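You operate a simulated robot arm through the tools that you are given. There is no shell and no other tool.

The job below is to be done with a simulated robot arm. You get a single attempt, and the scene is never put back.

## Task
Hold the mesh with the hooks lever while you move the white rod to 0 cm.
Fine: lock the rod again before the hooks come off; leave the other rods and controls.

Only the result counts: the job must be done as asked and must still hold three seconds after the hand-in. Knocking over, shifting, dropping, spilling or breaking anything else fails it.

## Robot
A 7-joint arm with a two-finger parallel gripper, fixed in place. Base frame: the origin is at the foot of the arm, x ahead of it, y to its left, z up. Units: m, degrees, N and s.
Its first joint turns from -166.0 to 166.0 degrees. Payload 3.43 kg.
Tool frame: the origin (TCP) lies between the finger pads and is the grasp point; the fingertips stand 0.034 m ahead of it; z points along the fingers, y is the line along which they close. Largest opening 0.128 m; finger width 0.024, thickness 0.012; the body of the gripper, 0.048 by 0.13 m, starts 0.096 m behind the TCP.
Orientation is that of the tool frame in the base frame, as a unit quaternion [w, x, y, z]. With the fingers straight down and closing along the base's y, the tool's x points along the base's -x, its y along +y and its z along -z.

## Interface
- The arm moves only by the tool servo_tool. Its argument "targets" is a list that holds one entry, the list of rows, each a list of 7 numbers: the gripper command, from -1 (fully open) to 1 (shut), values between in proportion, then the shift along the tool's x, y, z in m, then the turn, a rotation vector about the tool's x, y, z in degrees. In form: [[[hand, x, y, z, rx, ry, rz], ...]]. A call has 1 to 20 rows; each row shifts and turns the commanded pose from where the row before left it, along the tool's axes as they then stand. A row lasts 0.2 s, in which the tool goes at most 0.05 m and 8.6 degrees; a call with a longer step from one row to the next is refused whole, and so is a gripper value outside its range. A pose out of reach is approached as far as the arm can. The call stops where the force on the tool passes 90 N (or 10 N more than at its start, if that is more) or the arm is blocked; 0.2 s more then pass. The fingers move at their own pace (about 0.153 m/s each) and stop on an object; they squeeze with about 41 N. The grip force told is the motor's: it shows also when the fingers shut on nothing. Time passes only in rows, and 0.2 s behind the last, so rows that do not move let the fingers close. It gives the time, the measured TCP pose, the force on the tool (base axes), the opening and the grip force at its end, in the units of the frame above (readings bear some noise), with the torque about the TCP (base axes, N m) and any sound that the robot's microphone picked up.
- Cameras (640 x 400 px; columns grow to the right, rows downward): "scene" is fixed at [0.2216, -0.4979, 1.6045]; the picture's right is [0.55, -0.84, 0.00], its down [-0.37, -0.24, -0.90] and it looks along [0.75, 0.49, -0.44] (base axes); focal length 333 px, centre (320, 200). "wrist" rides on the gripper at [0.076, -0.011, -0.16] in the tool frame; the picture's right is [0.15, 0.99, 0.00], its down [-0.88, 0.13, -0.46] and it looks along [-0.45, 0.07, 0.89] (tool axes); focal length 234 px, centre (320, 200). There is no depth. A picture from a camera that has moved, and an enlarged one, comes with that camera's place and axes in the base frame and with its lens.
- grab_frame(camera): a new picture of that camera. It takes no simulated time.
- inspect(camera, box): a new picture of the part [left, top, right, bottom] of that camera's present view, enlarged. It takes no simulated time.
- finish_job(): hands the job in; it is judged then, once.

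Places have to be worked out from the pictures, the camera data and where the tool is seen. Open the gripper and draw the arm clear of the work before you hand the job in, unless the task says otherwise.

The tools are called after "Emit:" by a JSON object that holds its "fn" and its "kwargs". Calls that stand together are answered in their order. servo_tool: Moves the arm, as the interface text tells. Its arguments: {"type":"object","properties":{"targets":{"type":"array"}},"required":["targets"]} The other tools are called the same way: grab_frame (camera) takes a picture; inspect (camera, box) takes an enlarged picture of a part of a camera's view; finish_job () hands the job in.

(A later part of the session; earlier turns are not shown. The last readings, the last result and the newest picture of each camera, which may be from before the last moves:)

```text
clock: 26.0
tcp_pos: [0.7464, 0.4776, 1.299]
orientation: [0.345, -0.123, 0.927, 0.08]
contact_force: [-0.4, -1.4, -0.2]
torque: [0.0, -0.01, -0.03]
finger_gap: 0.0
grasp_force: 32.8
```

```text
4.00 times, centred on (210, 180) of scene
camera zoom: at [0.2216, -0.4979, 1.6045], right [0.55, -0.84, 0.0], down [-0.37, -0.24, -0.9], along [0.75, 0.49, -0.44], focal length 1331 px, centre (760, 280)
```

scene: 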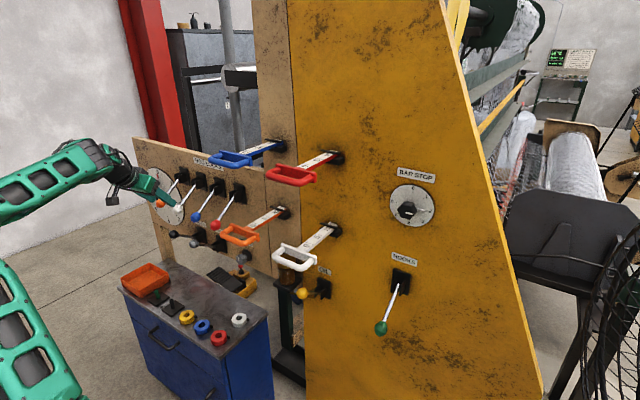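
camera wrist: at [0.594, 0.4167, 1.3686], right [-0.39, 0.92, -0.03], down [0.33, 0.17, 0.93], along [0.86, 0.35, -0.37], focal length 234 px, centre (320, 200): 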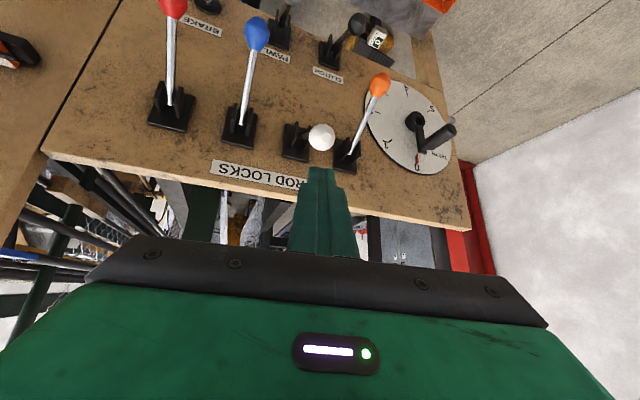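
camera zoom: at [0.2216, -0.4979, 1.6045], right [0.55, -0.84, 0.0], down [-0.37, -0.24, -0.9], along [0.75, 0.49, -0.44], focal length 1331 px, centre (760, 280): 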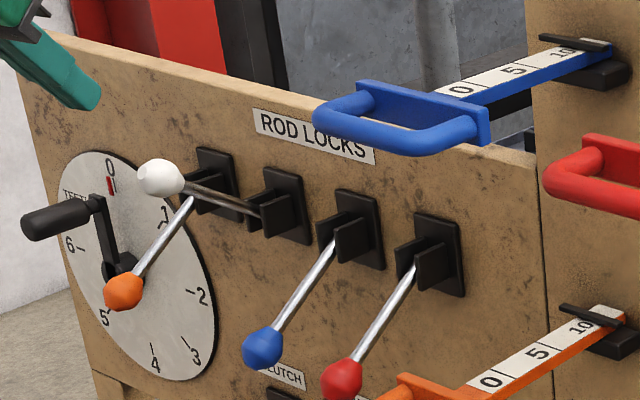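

The lever has snapped to its upper rest at (0.825, 0.51, 1.183), so the white rod is now unlocked. I retract and travel in -y to the front of the white handle.

Emit:
{"fn": "servo_tool", "kwargs": {"targets": [[[1, 0.0347, -0.003, -0.0195, 0, 0, 0], [1, 0.0347, -0.003, -0.0195, 0, 0, 0], [1, 0.0347, -0.003, -0.0195, 0, 0, 0], [1, 0.0347, -0.003, -0.0195, 0, 0, 0], [1, 0.0347, -0.003, -0.0195, 0, 0, 0], [1, 0.0347, -0.003, -0.0195, 0, 0, 0], [1, 0.0071, -0.04, -0.0097, 0, 0, 0], [1, 0.0071, -0.04, -0.0097, 0, 0, 0], [1, 0.0071, -0.04, -0.0097, 0, 0, 0], [1, 0.0071, -0.04, -0.0097, 0, 0, 0], [1, 0.0071, -0.04, -0.0097, 0, 0, 0], [1, 0.0071, -0.04, -0.0097, 0, 0, 0], [1, 0.0071, -0.04, -0.0097, 0, 0, 0], [1, 0.0071, -0.04, -0.0097, 0, 0, 0], [1, 0.0071, -0.04, -0.0097, 0, 0, 0], [1, 0.0071, -0.04, -0.0097, 0, 0, 0], [1, 0.0071, -0.04, -0.0097, 0, 0, 0], [1, 0, 0, 0, 5.26, -0.5, 6.0], [1, 0, 0, 0, 5.26, -0.5, 6.0], [1, 0, 0, 0, 0, 0, 0]]]}}

Emit:
{"fn": "grab_frame", "kwargs": {"camera": "wrist"}}

Emit:
{"fn": "grab_frame", "kwargs": {"camera": "scene"}}

```text
clock: 30.2
tcp_pos: [0.5264, -0.0641, 1.2483]
orientation: [0.352, 0.007, 0.935, 0.031]
contact_force: [-1.0, -0.5, -0.9]
torque: [0.02, 0.0, 0.0]
finger_gap: 0.0001
grasp_force: 32.9
```

```text
taken
camera wrist: at [0.3633, -0.0807, 1.318], right [-0.12, 0.99, -0.03], down [0.36, 0.08, 0.93], along [0.93, 0.1, -0.37], focal length 234 px, centre (320, 200)
```

wrist: 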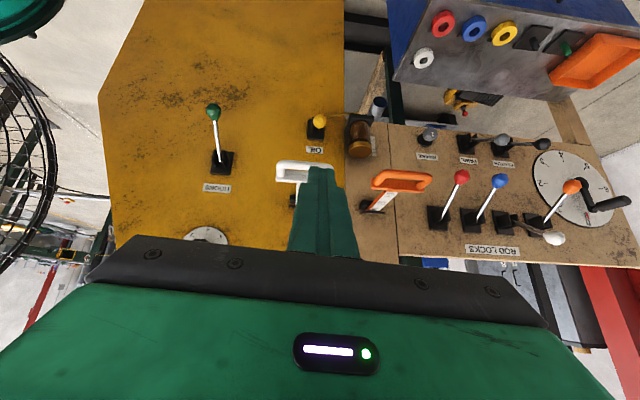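

```text
taken
```

scene: 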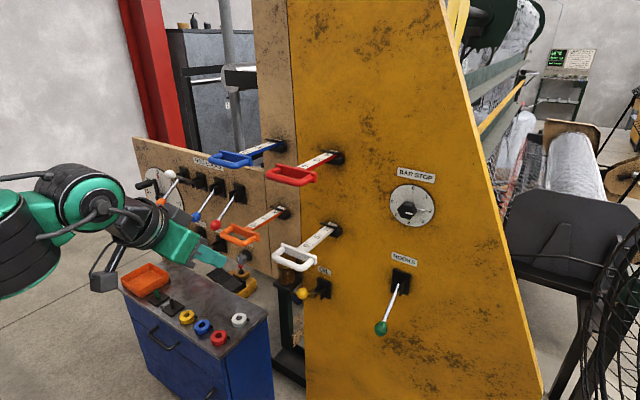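

The white lock lever is up, the rest unchanged. Now I tilt the tool further toward horizontal (about 61°), so that the wrist stays clear of the red handle above, and level it.

Emit:
{"fn": "servo_tool", "kwargs": {"targets": [[[1, 0, 0, 0, 2.7, 0, -2.4], [1, 0, 0, 0, 0, -7, 0], [1, 0, 0, 0, 0, -7, 0], [1, 0, 0, 0, 0, -7, 0], [1, 0, 0, 0, 0, 0, 0]]]}}

```text
clock: 31.6
tcp_pos: [0.5482, -0.0628, 1.2157]
orientation: [0.463, -0.004, 0.886, 0.004]
contact_force: [-0.4, -0.3, 0.4]
torque: [0.01, 0.02, 0.0]
finger_gap: 0.0
grasp_force: 33.1
stopped in row 5: the arm was blocked; the commanded pose is now the measured one
```

The arm reached a wrist limit at 55° tilt, which is still enough clearance from the red handle. I advance to a standoff in front of the white bar.

Emit:
{"fn": "servo_tool", "kwargs": {"targets": [[[1, 0.0058, -0.0005, 0.038, 0, 0, 0], [1, 0.0058, -0.0005, 0.038, 0, 0, 0], [1, 0.0058, -0.0005, 0.038, 0, 0, 0], [1, 0.0058, -0.0005, 0.038, 0, 0, 0], [1, 0, 0, 0, 0, 0, 0]]]}}

Emit:
{"fn": "grab_frame", "kwargs": {"camera": "wrist"}}

Emit:
{"fn": "inspect", "kwargs": {"camera": "scene", "box": [180, 180, 360, 300]}}

```text
clock: 32.8
tcp_pos: [0.6522, -0.0636, 1.1279]
orientation: [0.483, -0.004, 0.875, 0.004]
contact_force: [-0.3, 0.0, 0.2]
torque: [-0.02, -0.03, 0.01]
finger_gap: 0.0001
grasp_force: 33.0
```

```text
taken
camera wrist: at [0.4767, -0.0768, 1.1488], right [-0.09, 0.99, -0.12], down [0.08, 0.13, 0.99], along [0.99, 0.08, -0.09], focal length 234 px, centre (320, 200)
```

wrist: 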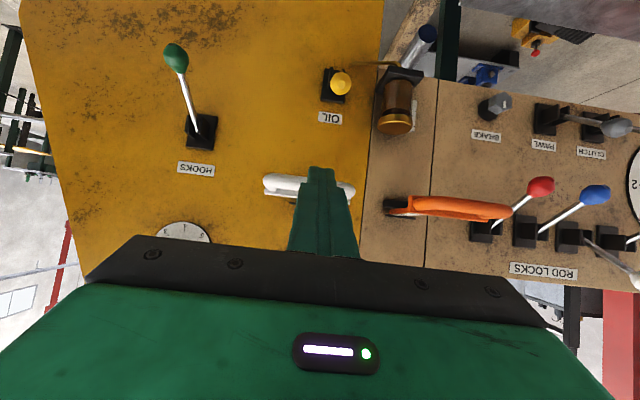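

```text
3.33 times, centred on (270, 240) of scene
camera zoom: at [0.2216, -0.4979, 1.6045], right [0.55, -0.84, 0.0], down [-0.37, -0.24, -0.9], along [0.75, 0.49, -0.44], focal length 1109 px, centre (487, 67)
```

zoom: 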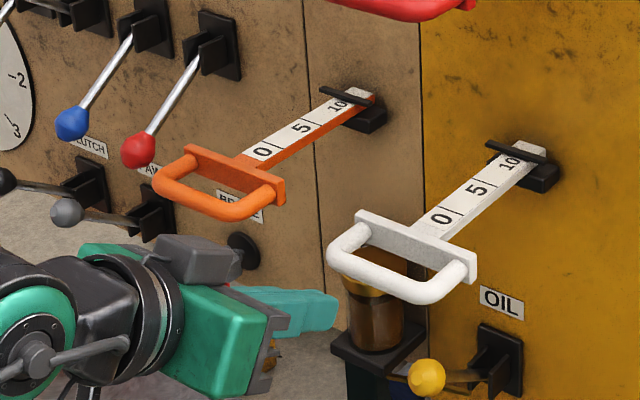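

I zoom to refine the bar height relative to the fingertip before contact.

Emit:
{"fn": "inspect", "kwargs": {"camera": "wrist", "box": [250, 150, 370, 220]}}

Emit:
{"fn": "inspect", "kwargs": {"camera": "scene", "box": [250, 210, 350, 280]}}

```text
5.33 times, centred on (310, 185) of wrist
camera zoom: at [0.4767, -0.0768, 1.1488], right [-0.09, 0.99, -0.12], down [0.08, 0.13, 0.99], along [0.99, 0.08, -0.09], focal length 1249 px, centre (373, 280)
```

zoom: 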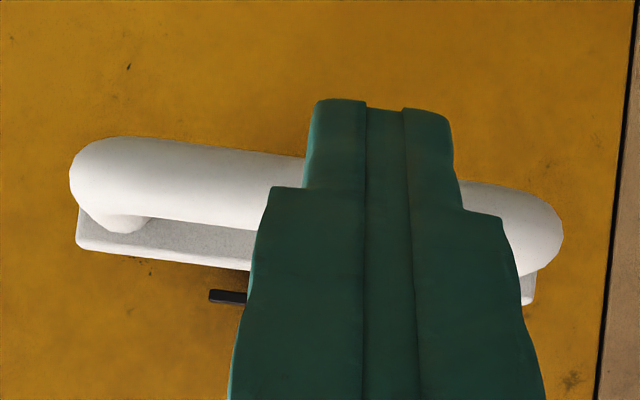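

```text
5.71 times, centred on (300, 245) of scene
camera zoom: at [0.2216, -0.4979, 1.6045], right [0.55, -0.84, 0.0], down [-0.37, -0.24, -0.9], along [0.75, 0.49, -0.44], focal length 1902 px, centre (434, -57)
```

zoom: 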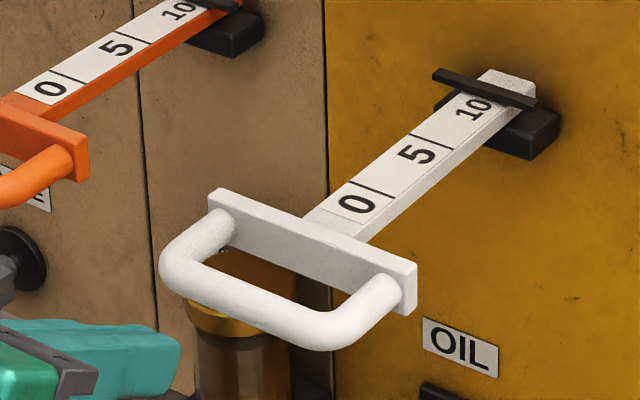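

Re-estimate from this close view: the bar is about 0.019 m thick, centred near (0.745, -0.068, 1.107). The fingertip is at z≈1.110, well aligned. I move straight in +x to make contact.

Emit:
{"fn": "servo_tool", "kwargs": {"targets": [[[1, -0.0107, -0.003, 0.0169, 0, 0, 0], [1, -0.008, 0, 0.0127, 0, 0, 0], [1, -0.0053, 0, 0.0085, 0, 0, 0], [1, -0.0053, 0, 0.0085, 0, 0, 0], [1, 0, 0, 0, 0, 0, 0]]]}}

Emit:
{"fn": "inspect", "kwargs": {"camera": "scene", "box": [230, 200, 370, 300]}}

Emit:
{"fn": "inspect", "kwargs": {"camera": "wrist", "box": [250, 150, 370, 220]}}

```text
clock: 34.0
tcp_pos: [0.7076, -0.068, 1.1288]
orientation: [0.484, -0.004, 0.875, 0.004]
contact_force: [0.1, -0.7, 0.2]
torque: [-0.01, 0.01, 0.0]
finger_gap: 0.0
grasp_force: 32.8
```

```text
4.00 times, centred on (300, 250) of scene
camera zoom: at [0.2216, -0.4979, 1.6045], right [0.55, -0.84, 0.0], down [-0.37, -0.24, -0.9], along [0.75, 0.49, -0.44], focal length 1331 px, centre (400, 0)
```

zoom: 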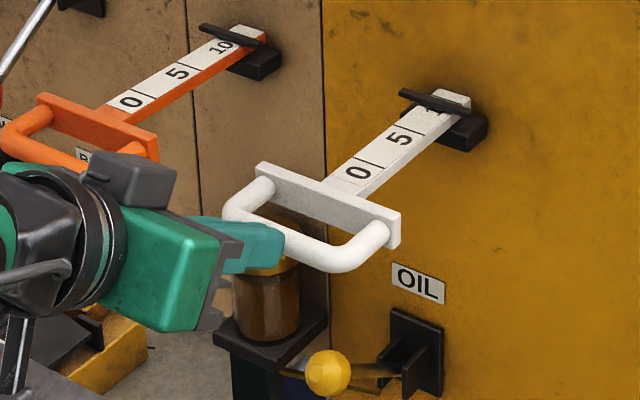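

```text
5.33 times, centred on (310, 185) of wrist
camera zoom: at [0.5312, -0.0807, 1.1497], right [-0.09, 0.99, -0.12], down [0.08, 0.13, 0.99], along [0.99, 0.08, -0.09], focal length 1249 px, centre (373, 280)
```

zoom: 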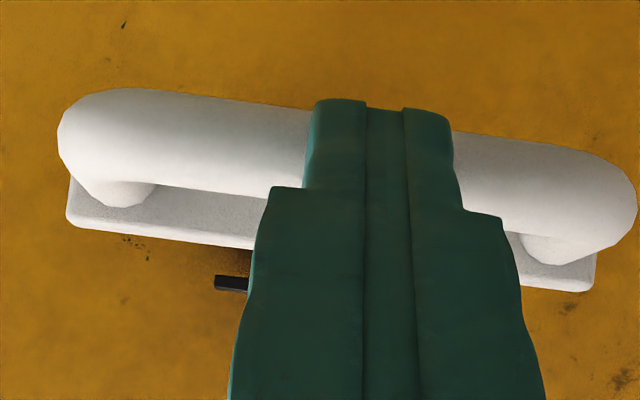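

The rod has already begun to slide (the 10 is going under the index) with negligible force. I zoom in to get the current reading.

Emit:
{"fn": "inspect", "kwargs": {"camera": "scene", "box": [305, 210, 361, 252]}}

Emit:
{"fn": "inspect", "kwargs": {"camera": "scene", "box": [320, 215, 350, 237]}}

```text
9.52 times, centred on (333, 231) of scene
camera zoom: at [0.2216, -0.4979, 1.6045], right [0.55, -0.84, 0.0], down [-0.37, -0.24, -0.9], along [0.75, 0.49, -0.44], focal length 3169 px, centre (196, -95)
```

zoom: 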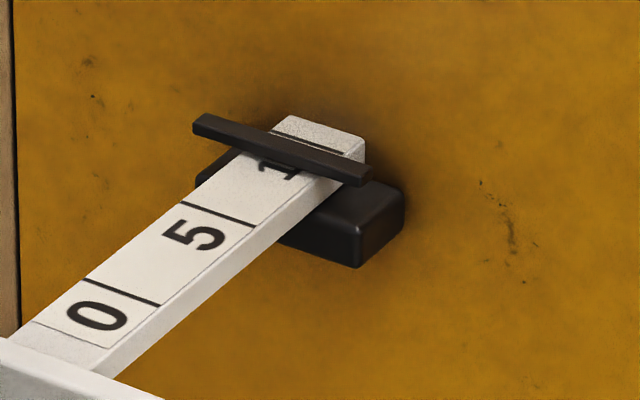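

```text
16.00 times, centred on (335, 226) of scene
camera zoom: at [0.2216, -0.4979, 1.6045], right [0.55, -0.84, 0.0], down [-0.37, -0.24, -0.9], along [0.75, 0.49, -0.44], focal length 5324 px, centre (80, -216)
```

zoom: 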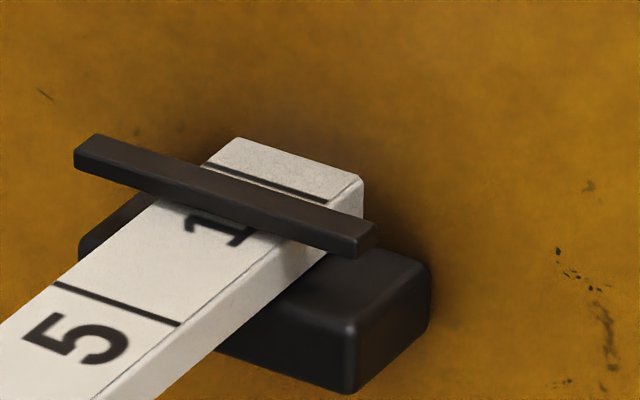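

Relative to the initial picture the rod has moved about 1.4 cm, so it reads about 8.6. I push on 6 cm in even steps and reassess.

Emit:
{"fn": "servo_tool", "kwargs": {"targets": [[[1, -0.0064, 0, 0.0102, 0, 0, 0], [1, -0.0064, 0, 0.0102, 0, 0, 0], [1, -0.0064, 0, 0.0102, 0, 0, 0], [1, -0.0064, 0, 0.0102, 0, 0, 0], [1, -0.0064, 0, 0.0102, 0, 0, 0], [1, 0, 0, 0, 0, 0, 0]]]}}

Emit:
{"fn": "inspect", "kwargs": {"camera": "scene", "box": [305, 210, 361, 252]}}

Emit:
{"fn": "grab_frame", "kwargs": {"camera": "scene"}}

Emit:
{"fn": "grab_frame", "kwargs": {"camera": "wrist"}}

```text
clock: 35.4
tcp_pos: [0.7691, -0.0674, 1.127]
orientation: [0.481, -0.004, 0.876, 0.003]
contact_force: [-1.0, 0.6, -0.4]
torque: [0.04, 0.07, -0.01]
finger_gap: 0.0001
grasp_force: 33.0
```

```text
9.52 times, centred on (333, 231) of scene
camera zoom: at [0.2216, -0.4979, 1.6045], right [0.55, -0.84, 0.0], down [-0.37, -0.24, -0.9], along [0.75, 0.49, -0.44], focal length 3169 px, centre (196, -95)
```

zoom: 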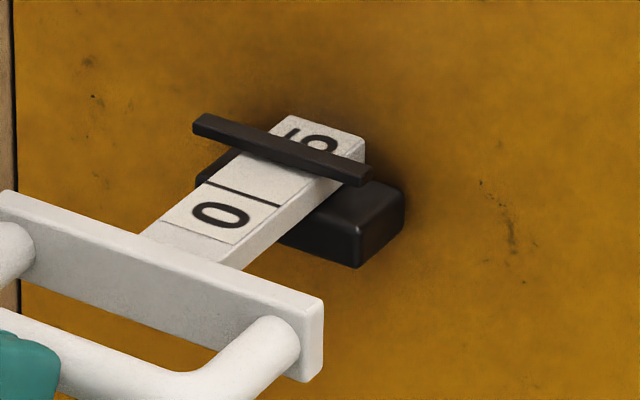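

```text
taken
```

scene: 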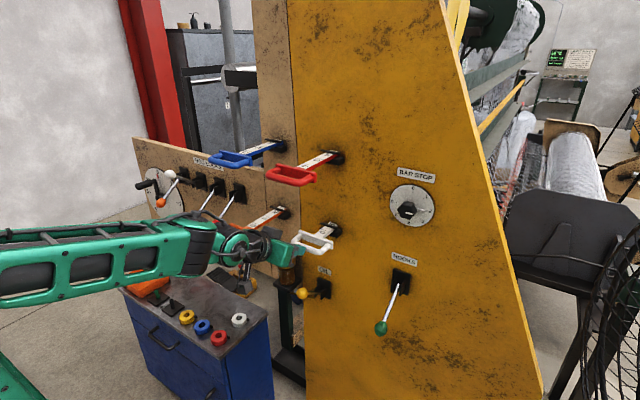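

```text
taken
camera wrist: at [0.5926, -0.0801, 1.1478], right [-0.09, 0.99, -0.12], down [0.09, 0.13, 0.99], along [0.99, 0.08, -0.1], focal length 234 px, centre (320, 200)
```

wrist: 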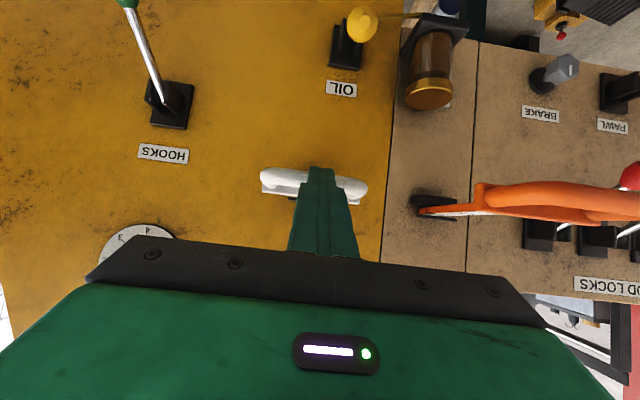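

The 0 line is about 2.3 cm from the index. I push a further 1.8 cm slowly and compare with the untouched rods' index appearance.

Emit:
{"fn": "servo_tool", "kwargs": {"targets": [[[1, -0.0032, 0, 0.0051, 0, 0, 0], [1, -0.0032, 0, 0.0051, 0, 0, 0], [1, -0.0032, 0, 0.0051, 0, 0, 0], [1, 0, 0, 0, 0, 0, 0]]]}}

Emit:
{"fn": "inspect", "kwargs": {"camera": "scene", "box": [320, 215, 350, 237]}}

Emit:
{"fn": "inspect", "kwargs": {"camera": "scene", "box": [320, 142, 350, 164]}}

Emit:
{"fn": "inspect", "kwargs": {"camera": "scene", "box": [266, 197, 296, 219]}}

```text
clock: 36.4
tcp_pos: [0.7865, -0.0671, 1.1287]
orientation: [0.483, -0.004, 0.876, 0.004]
contact_force: [-0.2, 0.5, 0.7]
torque: [0.01, 0.01, -0.03]
finger_gap: 0.0
grasp_force: 33.0
```

```text
16.00 times, centred on (335, 226) of scene
camera zoom: at [0.2216, -0.4979, 1.6045], right [0.55, -0.84, 0.0], down [-0.37, -0.24, -0.9], along [0.75, 0.49, -0.44], focal length 5324 px, centre (80, -216)
```

zoom: 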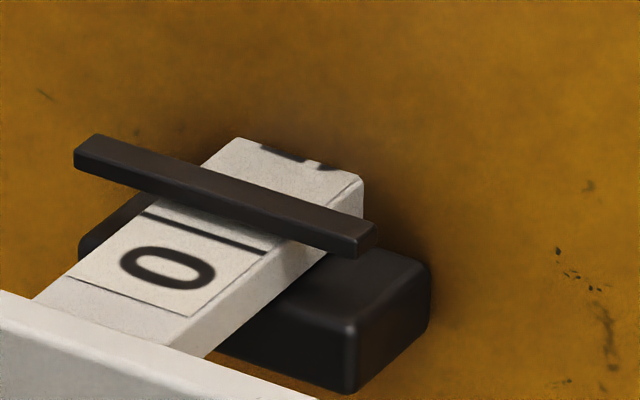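

```text
16.00 times, centred on (335, 153) of scene
camera zoom: at [0.2216, -0.4979, 1.6045], right [0.55, -0.84, 0.0], down [-0.37, -0.24, -0.9], along [0.75, 0.49, -0.44], focal length 5324 px, centre (80, 952)
```

zoom: 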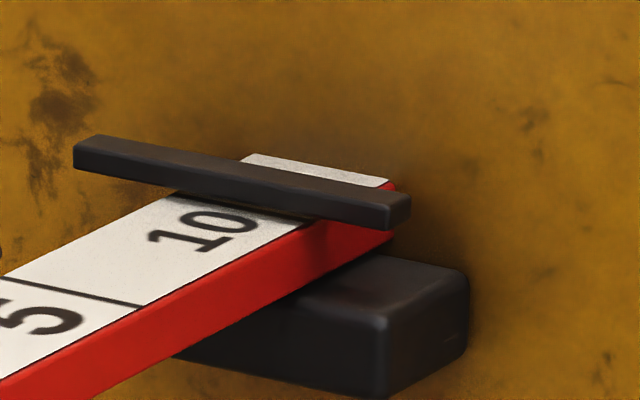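

```text
16.00 times, centred on (281, 208) of scene
camera zoom: at [0.2216, -0.4979, 1.6045], right [0.55, -0.84, 0.0], down [-0.37, -0.24, -0.9], along [0.75, 0.49, -0.44], focal length 5324 px, centre (944, 72)
```

zoom: 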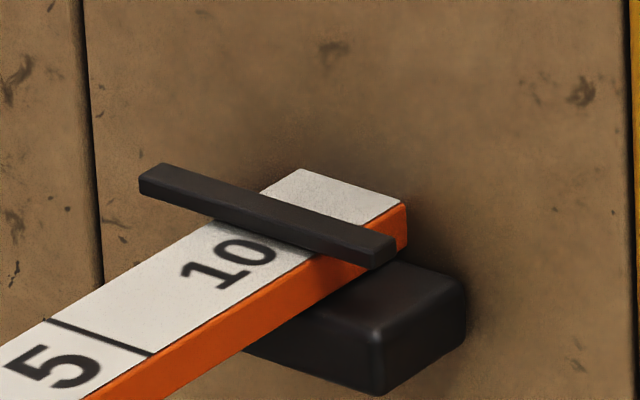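

The 0 line needs about 0.65 cm more to sit under the index edge, as the 10 line does on the untouched orange and red rods. A final small push.

Emit:
{"fn": "servo_tool", "kwargs": {"targets": [[[1, -0.0017, 0, 0.0027, 0, 0, 0], [1, -0.0017, 0, 0.0027, 0, 0, 0], [1, 0, 0, 0, 0, 0, 0], [1, 0, 0, 0, 0, 0, 0]]]}}

Emit:
{"fn": "inspect", "kwargs": {"camera": "scene", "box": [320, 215, 350, 237]}}

```text
clock: 37.4
tcp_pos: [0.7922, -0.0682, 1.1282]
orientation: [0.483, -0.004, 0.875, 0.004]
contact_force: [-1.7, 1.6, 6.7]
torque: [-0.07, -0.19, 0.04]
finger_gap: 0.0
grasp_force: 33.1
```

```text
16.00 times, centred on (335, 226) of scene
camera zoom: at [0.2216, -0.4979, 1.6045], right [0.55, -0.84, 0.0], down [-0.37, -0.24, -0.9], along [0.75, 0.49, -0.44], focal length 5324 px, centre (80, -216)
```

zoom: 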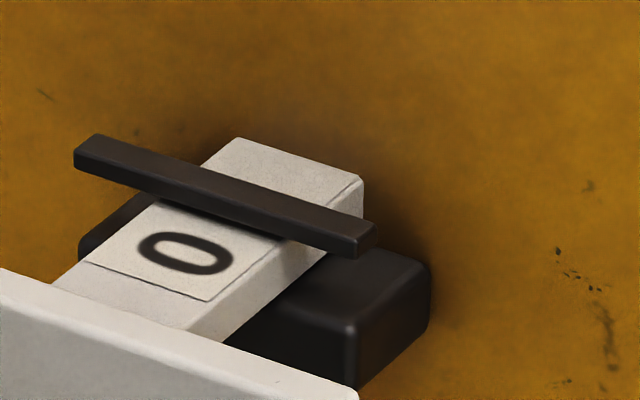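

The 0 line is now just hidden at the index edge, matching the orange rod's look at 10, and a slight resistance appears. I back away in -x and look with the wrist camera to verify the reading.

Emit:
{"fn": "servo_tool", "kwargs": {"targets": [[[1, 0.0053, 0, -0.0085, 0, 0, 0], [1, 0.016, 0, -0.0254, 0, 0, 0], [1, 0.0213, 0, -0.0338, 0, 0, 0], [1, 0.0213, 0, -0.0338, 0, 0, 0], [1, 0.0213, 0, -0.0338, 0, 0, 0], [1, 0.0213, 0, -0.0338, 0, 0, 0], [1, 0, 0, 0, 0, 0, 0]]]}}

Emit:
{"fn": "grab_frame", "kwargs": {"camera": "scene"}}

Emit:
{"fn": "inspect", "kwargs": {"camera": "scene", "box": [320, 215, 350, 237]}}

Emit:
{"fn": "grab_frame", "kwargs": {"camera": "wrist"}}

```text
clock: 39.0
tcp_pos: [0.5941, -0.0686, 1.134]
orientation: [0.481, -0.003, 0.877, 0.003]
contact_force: [-0.1, 0.0, -1.1]
torque: [0.03, 0.0, 0.0]
finger_gap: 0.0001
grasp_force: 33.2
out of reach, approached as far as the arm can: row 6
```

```text
taken
```

scene: 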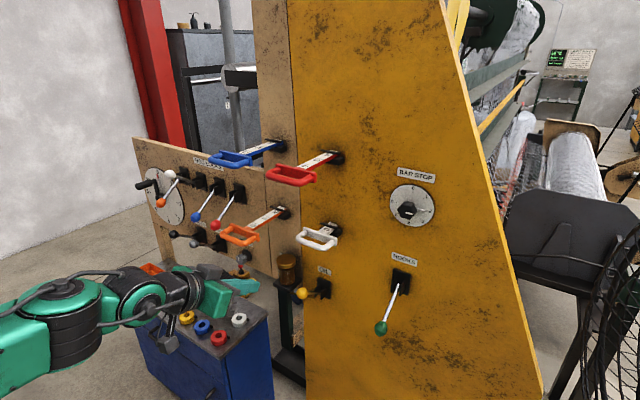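

```text
16.00 times, centred on (335, 226) of scene
camera zoom: at [0.2216, -0.4979, 1.6045], right [0.55, -0.84, 0.0], down [-0.37, -0.24, -0.9], along [0.75, 0.49, -0.44], focal length 5324 px, centre (80, -216)
```

zoom: 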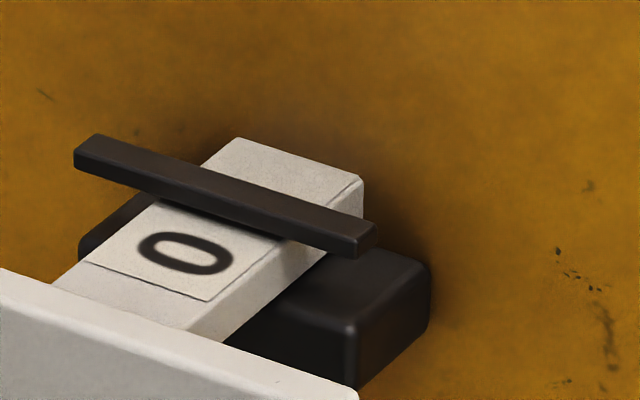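

```text
taken
camera wrist: at [0.4183, -0.0821, 1.1563], right [-0.09, 0.99, -0.12], down [0.09, 0.13, 0.99], along [0.99, 0.08, -0.1], focal length 234 px, centre (320, 200)
```

wrist: 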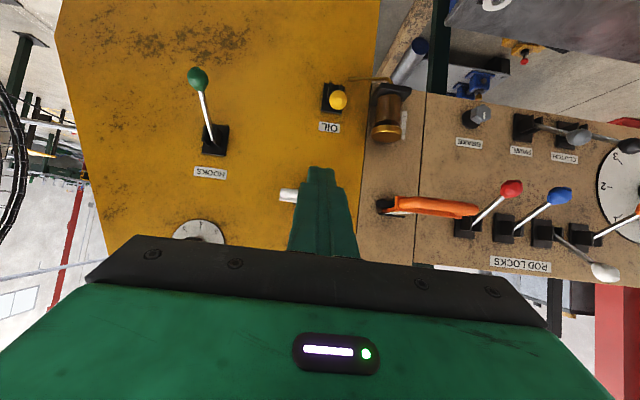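

The rod stayed put. To check the reading with less parallax, I'll raise the wrist camera to a steeper viewpoint to the right of the index, passing clear of everything.

Emit:
{"fn": "servo_tool", "kwargs": {"targets": [[[1, 0, -0.045, 0, 0, 0, 0], [1, 0, -0.045, 0, 0, 0, 0], [1, 0, -0.045, 0, 0, 0, 0], [1, 0, -0.045, 0, 0, 0, 0], [1, 0, -0.045, 0, 0, 0, 0], [1, 0, -0.045, 0, 0, 0, 0], [1, 0, 0, 0, 0, 7.5, 0], [1, 0, 0, 0, 0, 7.5, 0], [1, -0.042, 0, -0.007, 0, 0, 0], [1, -0.042, 0, -0.007, 0, 0, 0], [1, -0.042, 0, -0.007, 0, 0, 0], [1, -0.042, 0, -0.007, 0, 0, 0], [1, -0.042, 0, -0.007, 0, 0, 0], [1, -0.042, 0, -0.007, 0, 0, 0], [1, -0.042, 0, -0.007, 0, 0, 0], [1, -0.042, 0, -0.007, 0, 0, 0], [1, 0, 0, 0, 0, 0, 0]]]}}

Emit:
{"fn": "grab_frame", "kwargs": {"camera": "wrist"}}

Emit:
{"fn": "grab_frame", "kwargs": {"camera": "scene"}}

```text
clock: 42.6
tcp_pos: [0.8076, -0.3393, 1.4011]
orientation: [0.364, -0.003, 0.931, 0.004]
contact_force: [-1.0, -0.8, 0.7]
torque: [0.12, -0.06, 0.05]
finger_gap: 0.0
grasp_force: 33.6
```

```text
taken
camera wrist: at [0.6423, -0.3522, 1.4672], right [-0.11, 0.99, -0.1], down [0.34, 0.13, 0.93], along [0.93, 0.07, -0.35], focal length 234 px, centre (320, 200)
```

wrist: 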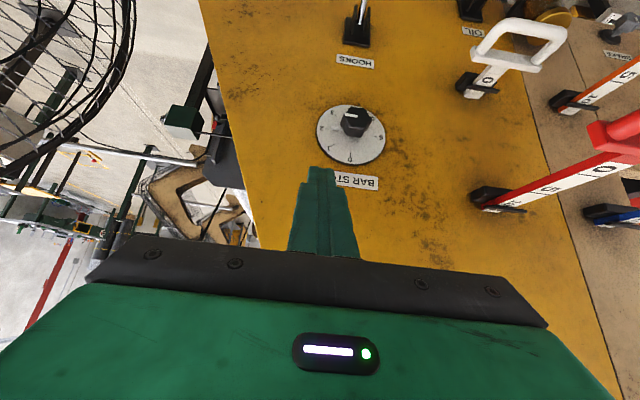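

```text
taken
```

scene: 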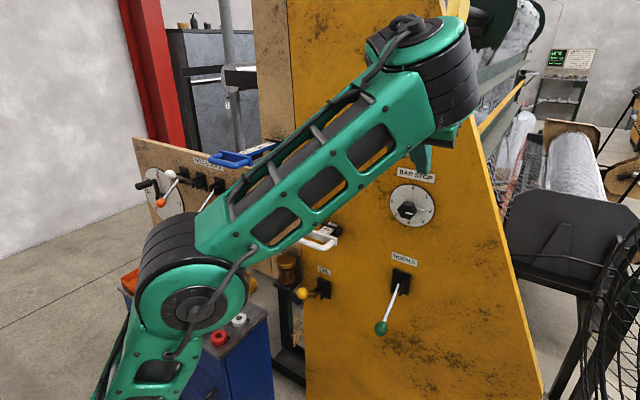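

Good view. I'll enlarge the white index and the red and orange ones for comparison.

Emit:
{"fn": "inspect", "kwargs": {"camera": "wrist", "box": [440, 50, 530, 110]}}

Emit:
{"fn": "inspect", "kwargs": {"camera": "wrist", "box": [540, 60, 640, 130]}}

Emit:
{"fn": "inspect", "kwargs": {"camera": "wrist", "box": [455, 130, 640, 230]}}

```text
6.67 times, centred on (485, 80) of wrist
camera zoom: at [0.6423, -0.3522, 1.4672], right [-0.11, 0.99, -0.1], down [0.34, 0.13, 0.93], along [0.93, 0.07, -0.35], focal length 1561 px, centre (-780, 1000)
```

zoom: 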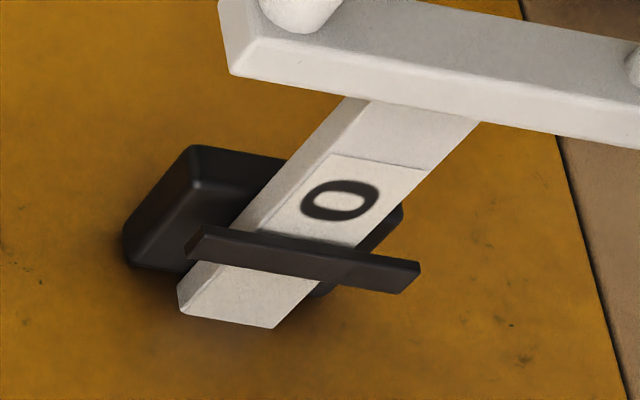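

```text
5.71 times, centred on (590, 95) of wrist
camera zoom: at [0.6423, -0.3522, 1.4672], right [-0.11, 0.99, -0.1], down [0.34, 0.13, 0.93], along [0.93, 0.07, -0.35], focal length 1338 px, centre (-1223, 800)
```

zoom: 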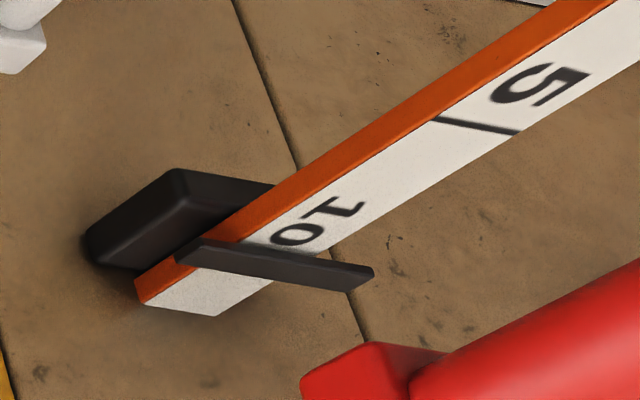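

```text
3.46 times, centred on (548, 180) of wrist
camera zoom: at [0.6423, -0.3522, 1.4672], right [-0.11, 0.99, -0.1], down [0.34, 0.13, 0.93], along [0.93, 0.07, -0.35], focal length 810 px, centre (-467, 269)
```

zoom: 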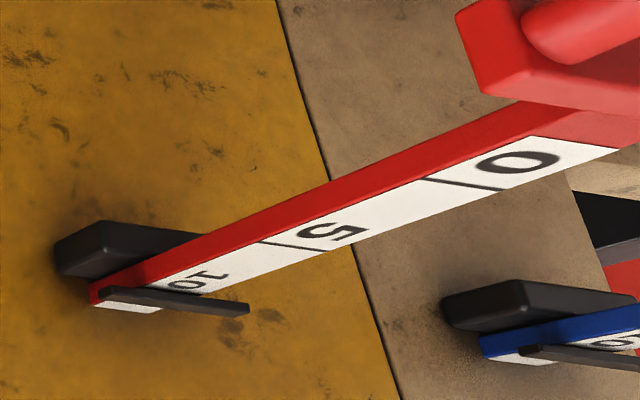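

The 0 label sits against the index just as the 10 does on orange. I'll zoom further to see whether the 0 line is still peeking out.

Emit:
{"fn": "inspect", "kwargs": {"camera": "wrist", "box": [465, 70, 505, 98]}}

Emit:
{"fn": "inspect", "kwargs": {"camera": "wrist", "box": [560, 88, 600, 116]}}

Emit:
{"fn": "inspect", "kwargs": {"camera": "wrist", "box": [480, 190, 540, 230]}}

```text
14.29 times, centred on (485, 84) of wrist
camera zoom: at [0.6423, -0.3522, 1.4672], right [-0.11, 0.99, -0.1], down [0.34, 0.13, 0.93], along [0.93, 0.07, -0.35], focal length 3345 px, centre (-2037, 1857)
```

zoom: 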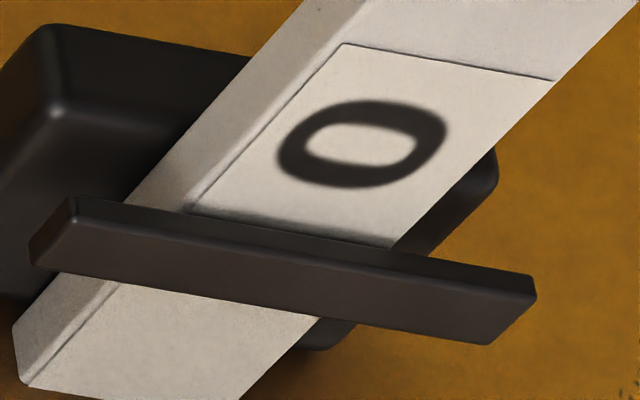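

```text
14.29 times, centred on (580, 102) of wrist
camera zoom: at [0.6423, -0.3522, 1.4672], right [-0.11, 0.99, -0.1], down [0.34, 0.13, 0.93], along [0.93, 0.07, -0.35], focal length 3345 px, centre (-3394, 1600)
```

zoom: 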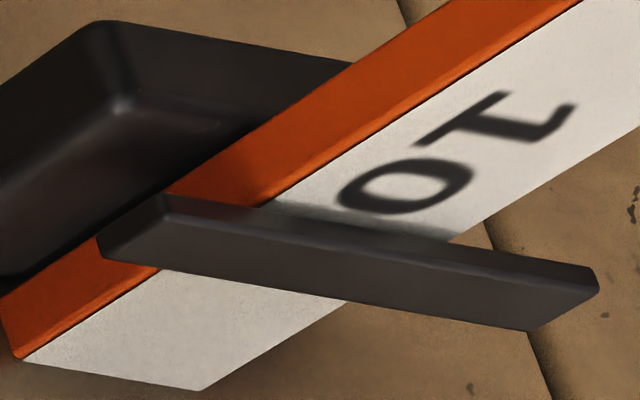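

```text
10.00 times, centred on (510, 210) of wrist
camera zoom: at [0.6423, -0.3522, 1.4672], right [-0.11, 0.99, -0.1], down [0.34, 0.13, 0.93], along [0.93, 0.07, -0.35], focal length 2342 px, centre (-1580, 100)
```

zoom: 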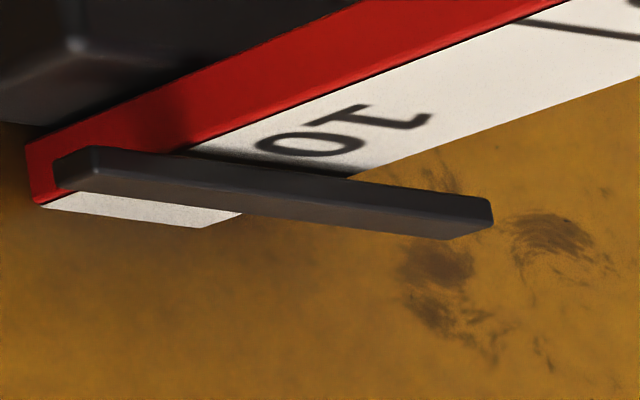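

The white reads 0 within about a millimetre. Next I re-lock: retract, then travel back in +y (yawing 16°) to the white lock lever.

Emit:
{"fn": "servo_tool", "kwargs": {"targets": [[[1, 0.043, 0, -0.0104, 0, 0, 0], [1, 0.043, 0, -0.0104, 0, 0, 0], [1, 0.043, 0, -0.0104, 0, 0, 0], [1, 0.043, 0, -0.0104, 0, 0, 0], [1, 0.043, 0, -0.0104, 0, 0, 0], [1, 0.043, 0, -0.0104, 0, 0, 0], [1, 0.043, 0, -0.0104, 0, 0, 0], [1, 0, 0.045, 0, 0, 0, 0], [1, 0, 0.045, 0, 0, 0, 0], [1, 0, 0.045, 0, 0, 0, 0], [1, 0, 0.045, 0, 0, 0, 0], [1, 0, 0.045, 0, 0, 0, 0], [1, 0, 0.045, 0, 0, 0, 0], [1, 0, 0.045, 0, 0, 0, 0], [1, 0, 0.045, 0, 0, 0, 0], [1, 0, 0.045, 0, 0, 0, 0], [1, 0, 0.045, 0, 0, 0, 0], [1, 0, 0.045, 0, 0, 0, 0], [1, 0, 0, 0, -5.4, 0, -5.9], [1, 0, 0, 0, -5.4, 0, -5.9]]]}}

Emit:
{"fn": "grab_frame", "kwargs": {"camera": "scene"}}

```text
clock: 46.8
tcp_pos: [0.5306, 0.1561, 1.2532]
orientation: [0.361, -0.135, 0.921, 0.054]
contact_force: [0.3, -0.1, 0.5]
torque: [-0.08, -0.01, 0.0]
finger_gap: 0.0001
grasp_force: 32.8
```

```text
taken
```

scene: 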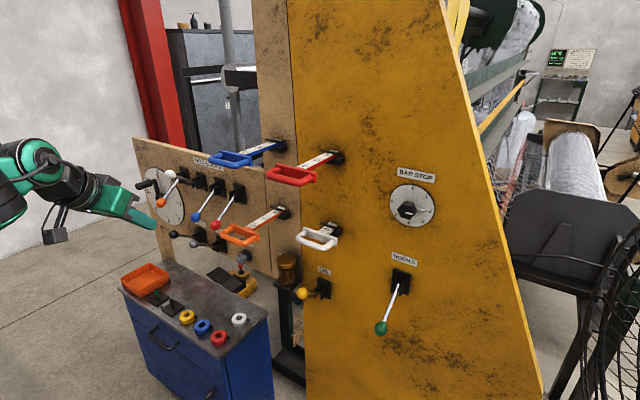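

Tool is level with 16.7° yaw. I move diagonally to a standoff in front of the raised white lock knob, gripper at a 0.07 gap.

Emit:
{"fn": "servo_tool", "kwargs": {"targets": [[[-0.1, -0.0259, 0.0283, 0.0225, 0, 0, 0], [-0.1, -0.0259, 0.0283, 0.0225, 0, 0, 0], [-0.1, -0.0259, 0.0283, 0.0225, 0, 0, 0], [-0.1, -0.0259, 0.0283, 0.0225, 0, 0, 0], [-0.1, -0.0259, 0.0283, 0.0225, 0, 0, 0], [-0.1, -0.0259, 0.0283, 0.0225, 0, 0, 0], [-0.1, -0.0259, 0.0283, 0.0225, 0, 0, 0], [-0.1, -0.0259, 0.0283, 0.0225, 0, 0, 0], [-0.1, -0.0259, 0.0283, 0.0225, 0, 0, 0], [-0.1, 0, 0, 0, 0, 0, 0]]]}}

Emit:
{"fn": "grab_frame", "kwargs": {"camera": "wrist"}}

```text
clock: 49.0
tcp_pos: [0.7538, 0.4884, 1.2608]
orientation: [0.36, -0.134, 0.922, 0.053]
contact_force: [0.5, -0.1, 0.4]
torque: [0.01, 0.04, 0.04]
finger_gap: 0.0703
grasp_force: 0.0
```

```text
taken
camera wrist: at [0.5992, 0.4306, 1.3278], right [-0.39, 0.92, -0.1], down [0.29, 0.22, 0.93], along [0.88, 0.33, -0.35], focal length 234 px, centre (320, 200)
```

wrist: 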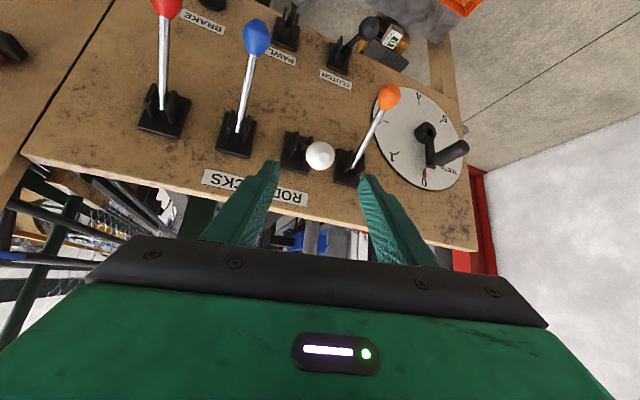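

The knob is confirmed at (0.825, 0.5097, 1.184). I advance and grip.

Emit:
{"fn": "servo_tool", "kwargs": {"targets": [[[-0.1, -0.001, -0.0005, 0.0268, 0, 0, 0], [-0.1, -0.0009, 0, 0.0268, 0, 0, 0], [-0.1, 0, 0, 0.0268, 0, 0, 0], [-0.1, 0, 0, 0.0267, 0, 0, 0], [-0.1, 0, 0, 0, 0, 0, 0], [0.3, 0, 0, 0, 0, 0, 0], [1, 0, 0, 0, 0, 0, 0], [1, 0, 0, 0, 0, 0, 0]]]}}

Emit:
{"fn": "grab_frame", "kwargs": {"camera": "wrist"}}

```text
clock: 50.8
tcp_pos: [0.8228, 0.5095, 1.1873]
orientation: [0.361, -0.135, 0.921, 0.054]
contact_force: [2.9, 8.4, 0.3]
torque: [0.02, -0.12, -0.08]
finger_gap: 0.0323
grasp_force: 45.0
```

```text
taken
camera wrist: at [0.6691, 0.4515, 1.252], right [-0.39, 0.92, -0.1], down [0.29, 0.22, 0.93], along [0.88, 0.33, -0.35], focal length 234 px, centre (320, 200)
```

wrist: 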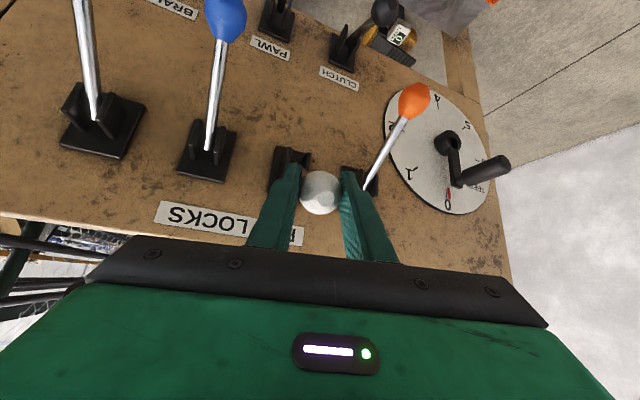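

Firm grip. I bring the lever down along its arc, first half.

Emit:
{"fn": "servo_tool", "kwargs": {"targets": [[[1, 0.0174, 0.0026, 0.0061, 0, 0, 0], [1, 0.016, 0.0018, 0.0084, 0, 0, 0], [1, 0.0148, 0.0011, 0.0104, 0, 0, 0], [1, 0.0132, 0.0003, 0.0124, 0, 0, 0]]]}}

```text
clock: 51.8
tcp_pos: [0.8019, 0.508, 1.1163]
orientation: [0.361, -0.135, 0.921, 0.054]
contact_force: [-12.2, 2.3, 8.9]
torque: [0.03, -1.16, -0.03]
finger_gap: 0.0328
grasp_force: 44.9
```

On track. Second half of the arc.

Emit:
{"fn": "servo_tool", "kwargs": {"targets": [[[1, 0.0114, -0.0004, 0.0141, 0, 0, 0], [1, 0.0093, -0.0012, 0.0155, 0, 0, 0], [1, 0.0071, -0.0018, 0.0166, 0, 0, 0]]]}}

Emit:
{"fn": "grab_frame", "kwargs": {"camera": "wrist"}}

```text
clock: 52.6
tcp_pos: [0.8125, 0.5096, 1.0623]
orientation: [0.361, -0.137, 0.921, 0.055]
contact_force: [-11.1, 16.8, -0.6]
torque: [0.08, -0.97, 0.02]
finger_gap: 0.0329
grasp_force: 44.8
```

```text
taken
camera wrist: at [0.6581, 0.4518, 1.1283], right [-0.39, 0.92, -0.1], down [0.29, 0.22, 0.93], along [0.88, 0.34, -0.35], focal length 234 px, centre (320, 200)
```

wrist: 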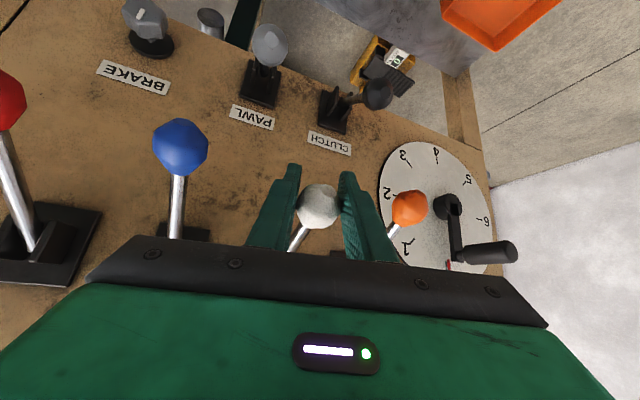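

Still gripped. One last step to the lower rest position at (0.825, 1.0465).

Emit:
{"fn": "servo_tool", "kwargs": {"targets": [[[1, 0.0018, -0.0015, 0.0095, 0, 0, 0], [1, 0.0018, -0.0015, 0.0095, 0, 0, 0], [1, 0, 0, 0, 0, 0, 0]]]}}

Emit:
{"fn": "grab_frame", "kwargs": {"camera": "wrist"}}

Emit:
{"fn": "inspect", "kwargs": {"camera": "scene", "box": [130, 130, 290, 230]}}

```text
clock: 53.4
tcp_pos: [0.8244, 0.5109, 1.0448]
orientation: [0.359, -0.136, 0.922, 0.053]
contact_force: [-19.3, 20.4, -9.0]
torque: [0.08, -0.93, -0.3]
finger_gap: 0.0325
grasp_force: 44.9
```

```text
taken
camera wrist: at [0.6694, 0.4527, 1.1111], right [-0.39, 0.92, -0.1], down [0.29, 0.22, 0.93], along [0.88, 0.33, -0.35], focal length 234 px, centre (320, 200)
```

wrist: 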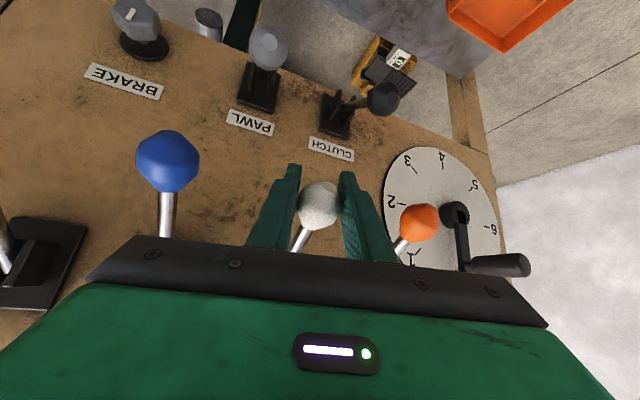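

```text
4.00 times, centred on (210, 180) of scene
camera zoom: at [0.2216, -0.4979, 1.6045], right [0.55, -0.84, 0.0], down [-0.37, -0.24, -0.9], along [0.75, 0.49, -0.44], focal length 1331 px, centre (760, 280)
```

zoom: 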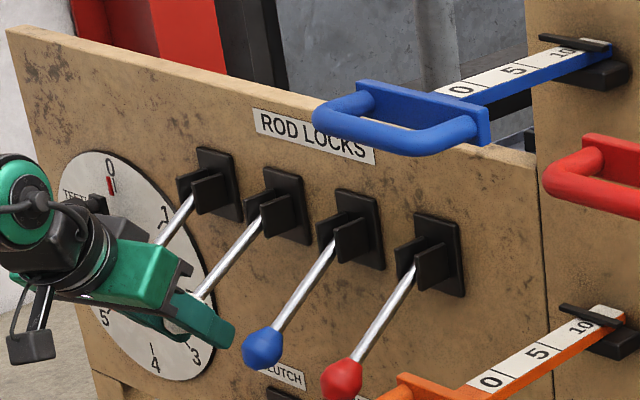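

The stem is parallel with the other locked levers. I open to a 0.07 gap, back straight out and check.

Emit:
{"fn": "servo_tool", "kwargs": {"targets": [[[0.3, 0, 0, 0, 0, 0, 0], [-0.1, 0, 0, 0, 0, 0, 0], [-0.1, 0, 0, 0, 0, 0, 0], [-0.1, 0, 0, -0.025, 0, 0, 0], [-0.1, 0, 0, -0.035, 0, 0, 0], [-0.1, 0, 0, -0.04, 0, 0, 0], [-0.1, 0, 0, -0.04, 0, 0, 0], [-0.1, 0, 0, 0, 0, 0, 0]]]}}

Emit:
{"fn": "grab_frame", "kwargs": {"camera": "wrist"}}

Emit:
{"fn": "inspect", "kwargs": {"camera": "scene", "box": [130, 130, 290, 230]}}

Emit:
{"fn": "inspect", "kwargs": {"camera": "scene", "box": [320, 215, 350, 237]}}

```text
clock: 55.2
tcp_pos: [0.7359, 0.48, 1.1479]
orientation: [0.36, -0.134, 0.922, 0.053]
contact_force: [-0.2, -0.4, 0.3]
torque: [0.03, 0.02, -0.02]
finger_gap: 0.0705
grasp_force: 0.0
```

```text
taken
camera wrist: at [0.5812, 0.4226, 1.2144], right [-0.38, 0.92, -0.1], down [0.29, 0.22, 0.93], along [0.88, 0.33, -0.35], focal length 234 px, centre (320, 200)
```

wrist: 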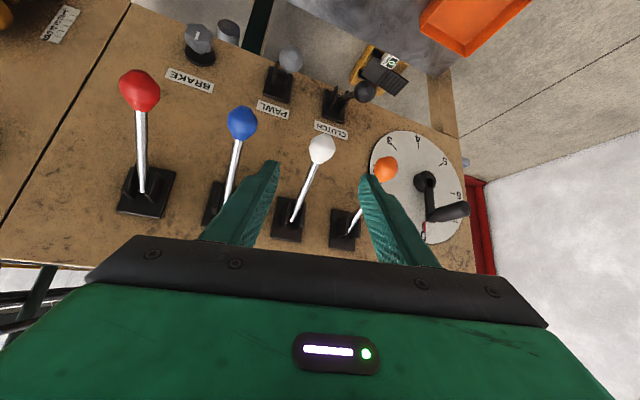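

```text
4.00 times, centred on (210, 180) of scene
camera zoom: at [0.2216, -0.4979, 1.6045], right [0.55, -0.84, 0.0], down [-0.37, -0.24, -0.9], along [0.75, 0.49, -0.44], focal length 1331 px, centre (760, 280)
```

zoom: 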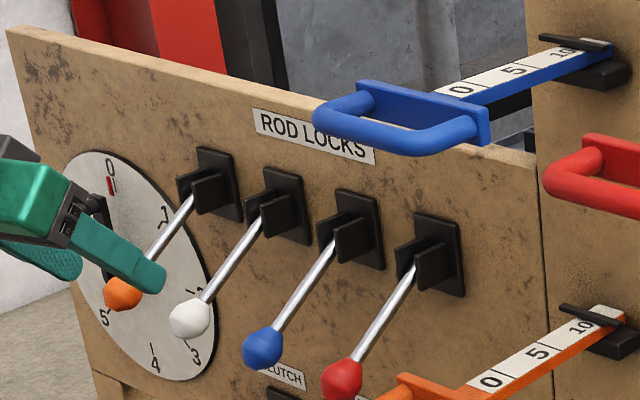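

```text
16.00 times, centred on (335, 226) of scene
camera zoom: at [0.2216, -0.4979, 1.6045], right [0.55, -0.84, 0.0], down [-0.37, -0.24, -0.9], along [0.75, 0.49, -0.44], focal length 5324 px, centre (80, -216)
```

zoom: 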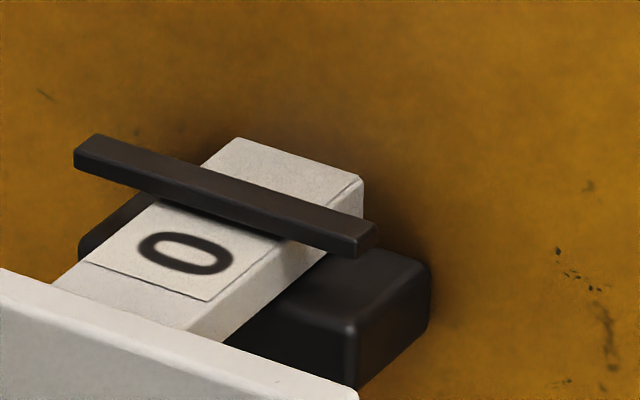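

The white lock is down exactly as before and the rod still reads 0. Now I travel back to release the hooks lever: retract first, then -y.

Emit:
{"fn": "servo_tool", "kwargs": {"targets": [[[-0.1, 0.0149, 0, -0.0365, 0, 0, 0], [-0.1, 0.0149, 0, -0.0365, 0, 0, 0], [-0.1, 0.0149, 0, -0.0365, 0, 0, 0], [-0.1, 0.0149, 0, -0.0365, 0, 0, 0], [-0.1, 0.0149, 0, -0.0365, 0, 0, 0], [-0.1, 0.0149, 0, -0.0365, 0, 0, 0], [-0.4, 0.0098, -0.0447, -0.0092, 0, 0, 0], [-0.4, 0.0098, -0.0447, -0.0092, 0, 0, 0], [-0.4, 0.0098, -0.0447, -0.0092, 0, 0, 0], [-0.4, 0.0098, -0.0447, -0.0092, 0, 0, 0], [-0.4, 0.0098, -0.0447, -0.0092, 0, 0, 0], [-0.4, 0.0098, -0.0447, -0.0092, 0, 0, 0], [-0.4, 0.0098, -0.0447, -0.0092, 0, 0, 0], [-0.4, 0.0098, -0.0447, -0.0092, 0, 0, 0], [-0.4, 0.0098, -0.0447, -0.0092, 0, 0, 0], [-0.4, 0.0098, -0.0447, -0.0092, 0, 0, 0], [-0.4, 0, 0, 0, 5.4, 0, 5.9], [-0.4, 0, 0, 0, 5.4, 0, 5.9], [-0.4, 0, 0, 0, 0, 0, 0]]]}}

```text
clock: 59.2
tcp_pos: [0.5277, -0.0484, 1.2491]
orientation: [0.365, -0.004, 0.931, 0.003]
contact_force: [0.4, -0.5, 0.0]
torque: [0.03, 0.0, -0.03]
finger_gap: 0.0895
grasp_force: 0.1
```

Now y to -0.29 and advance to a standoff before the lowered hooks knob at (0.83, -0.29, 0.93).

Emit:
{"fn": "servo_tool", "kwargs": {"targets": [[[-0.4, 0, -0.0403, 0, 0, 0, 0], [-0.4, 0, -0.0403, 0, 0, 0, 0], [-0.4, 0, -0.0403, 0, 0, 0, 0], [-0.4, 0, -0.0403, 0, 0, 0, 0], [-0.4, 0, -0.0403, 0, 0, 0, 0], [-0.4, 0, -0.0403, 0, 0, 0, 0], [-0.4, -0.0005, 0, 0.04, 0, 0, 0], [-0.4, -0.0005, 0, 0.04, 0, 0, 0], [-0.4, -0.0005, 0, 0.04, 0, 0, 0], [-0.4, -0.0005, 0, 0.04, 0, 0, 0], [-0.4, -0.0005, 0, 0.04, 0, 0, 0], [-0.4, -0.0005, 0, 0.04, 0, 0, 0], [-0.4, -0.0005, 0, 0.04, 0, 0, 0], [-0.4, -0.0005, 0, 0.04, 0, 0, 0], [-0.4, 0, 0, 0, 0, 0, 0]]]}}

Emit:
{"fn": "grab_frame", "kwargs": {"camera": "wrist"}}

```text
clock: 62.4
tcp_pos: [0.7512, -0.286, 1.0191]
orientation: [0.365, -0.004, 0.931, 0.004]
contact_force: [-0.1, 0.8, 0.0]
torque: [0.0, 0.01, -0.01]
finger_gap: 0.0898
grasp_force: 0.1
```

```text
taken
camera wrist: at [0.5858, -0.2995, 1.0844], right [-0.12, 0.99, -0.1], down [0.34, 0.13, 0.93], along [0.93, 0.08, -0.35], focal length 234 px, centre (320, 200)
```

wrist: 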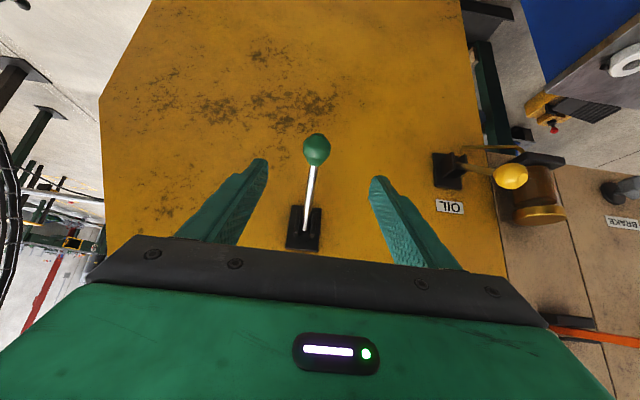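

Knob at (0.8275, -0.289, 0.929). Advance and grip.

Emit:
{"fn": "servo_tool", "kwargs": {"targets": [[[-0.4, 0.0013, -0.003, 0.0295, 0, 0, 0], [-0.4, 0.0013, 0, 0.0295, 0, 0, 0], [-0.4, 0.0013, 0, 0.0295, 0, 0, 0], [-0.4, 0.0013, 0, 0.0294, 0, 0, 0], [-0.4, 0, 0, 0, 0, 0, 0], [0.3, 0, 0, 0, 0, 0, 0], [1, 0, 0, 0, 0, 0, 0], [1, 0, 0, 0, 0, 0, 0]]]}}

Emit:
{"fn": "grab_frame", "kwargs": {"camera": "wrist"}}

```text
clock: 64.2
tcp_pos: [0.8272, -0.2891, 0.9284]
orientation: [0.365, -0.003, 0.931, 0.002]
contact_force: [6.9, -16.9, -2.5]
torque: [0.01, 0.18, -0.09]
finger_gap: 0.0324
grasp_force: 45.2
```

```text
taken
camera wrist: at [0.6631, -0.302, 0.9946], right [-0.11, 0.99, -0.1], down [0.34, 0.13, 0.93], along [0.93, 0.07, -0.35], focal length 234 px, centre (320, 200)
```

wrist: 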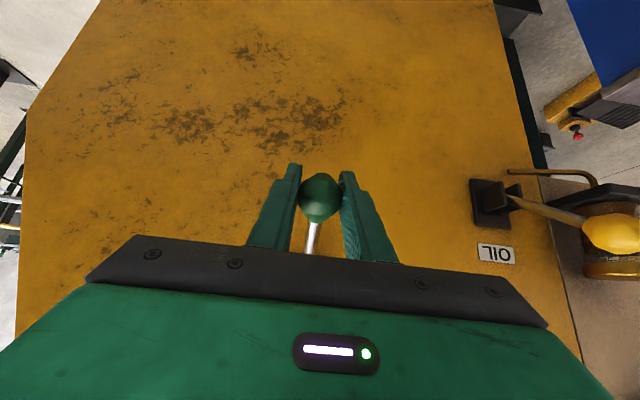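

Gripped. I raise the hooks lever along its arc back toward its initial upper position.

Emit:
{"fn": "servo_tool", "kwargs": {"targets": [[[1, -0.0044, 0, -0.0174, 0, 0, 0], [1, -0.0069, 0, -0.0165, 0, 0, 0], [1, -0.0092, 0, -0.0153, 0, 0, 0], [1, -0.0112, 0, -0.014, 0, 0, 0], [1, -0.0131, 0, -0.0122, 0, 0, 0]]]}}

Emit:
{"fn": "grab_frame", "kwargs": {"camera": "wrist"}}

```text
clock: 65.4
tcp_pos: [0.8079, -0.2896, 1.0114]
orientation: [0.364, -0.002, 0.931, 0.002]
contact_force: [-14.3, -14.8, -8.7]
torque: [-0.2, 1.05, -0.07]
finger_gap: 0.0322
grasp_force: 45.1
```

```text
taken
camera wrist: at [0.6436, -0.3025, 1.078], right [-0.12, 0.99, -0.1], down [0.34, 0.13, 0.93], along [0.93, 0.08, -0.35], focal length 234 px, centre (320, 200)
```

wrist: 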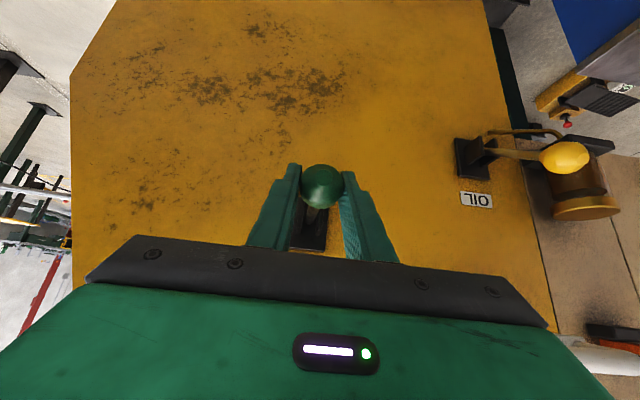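

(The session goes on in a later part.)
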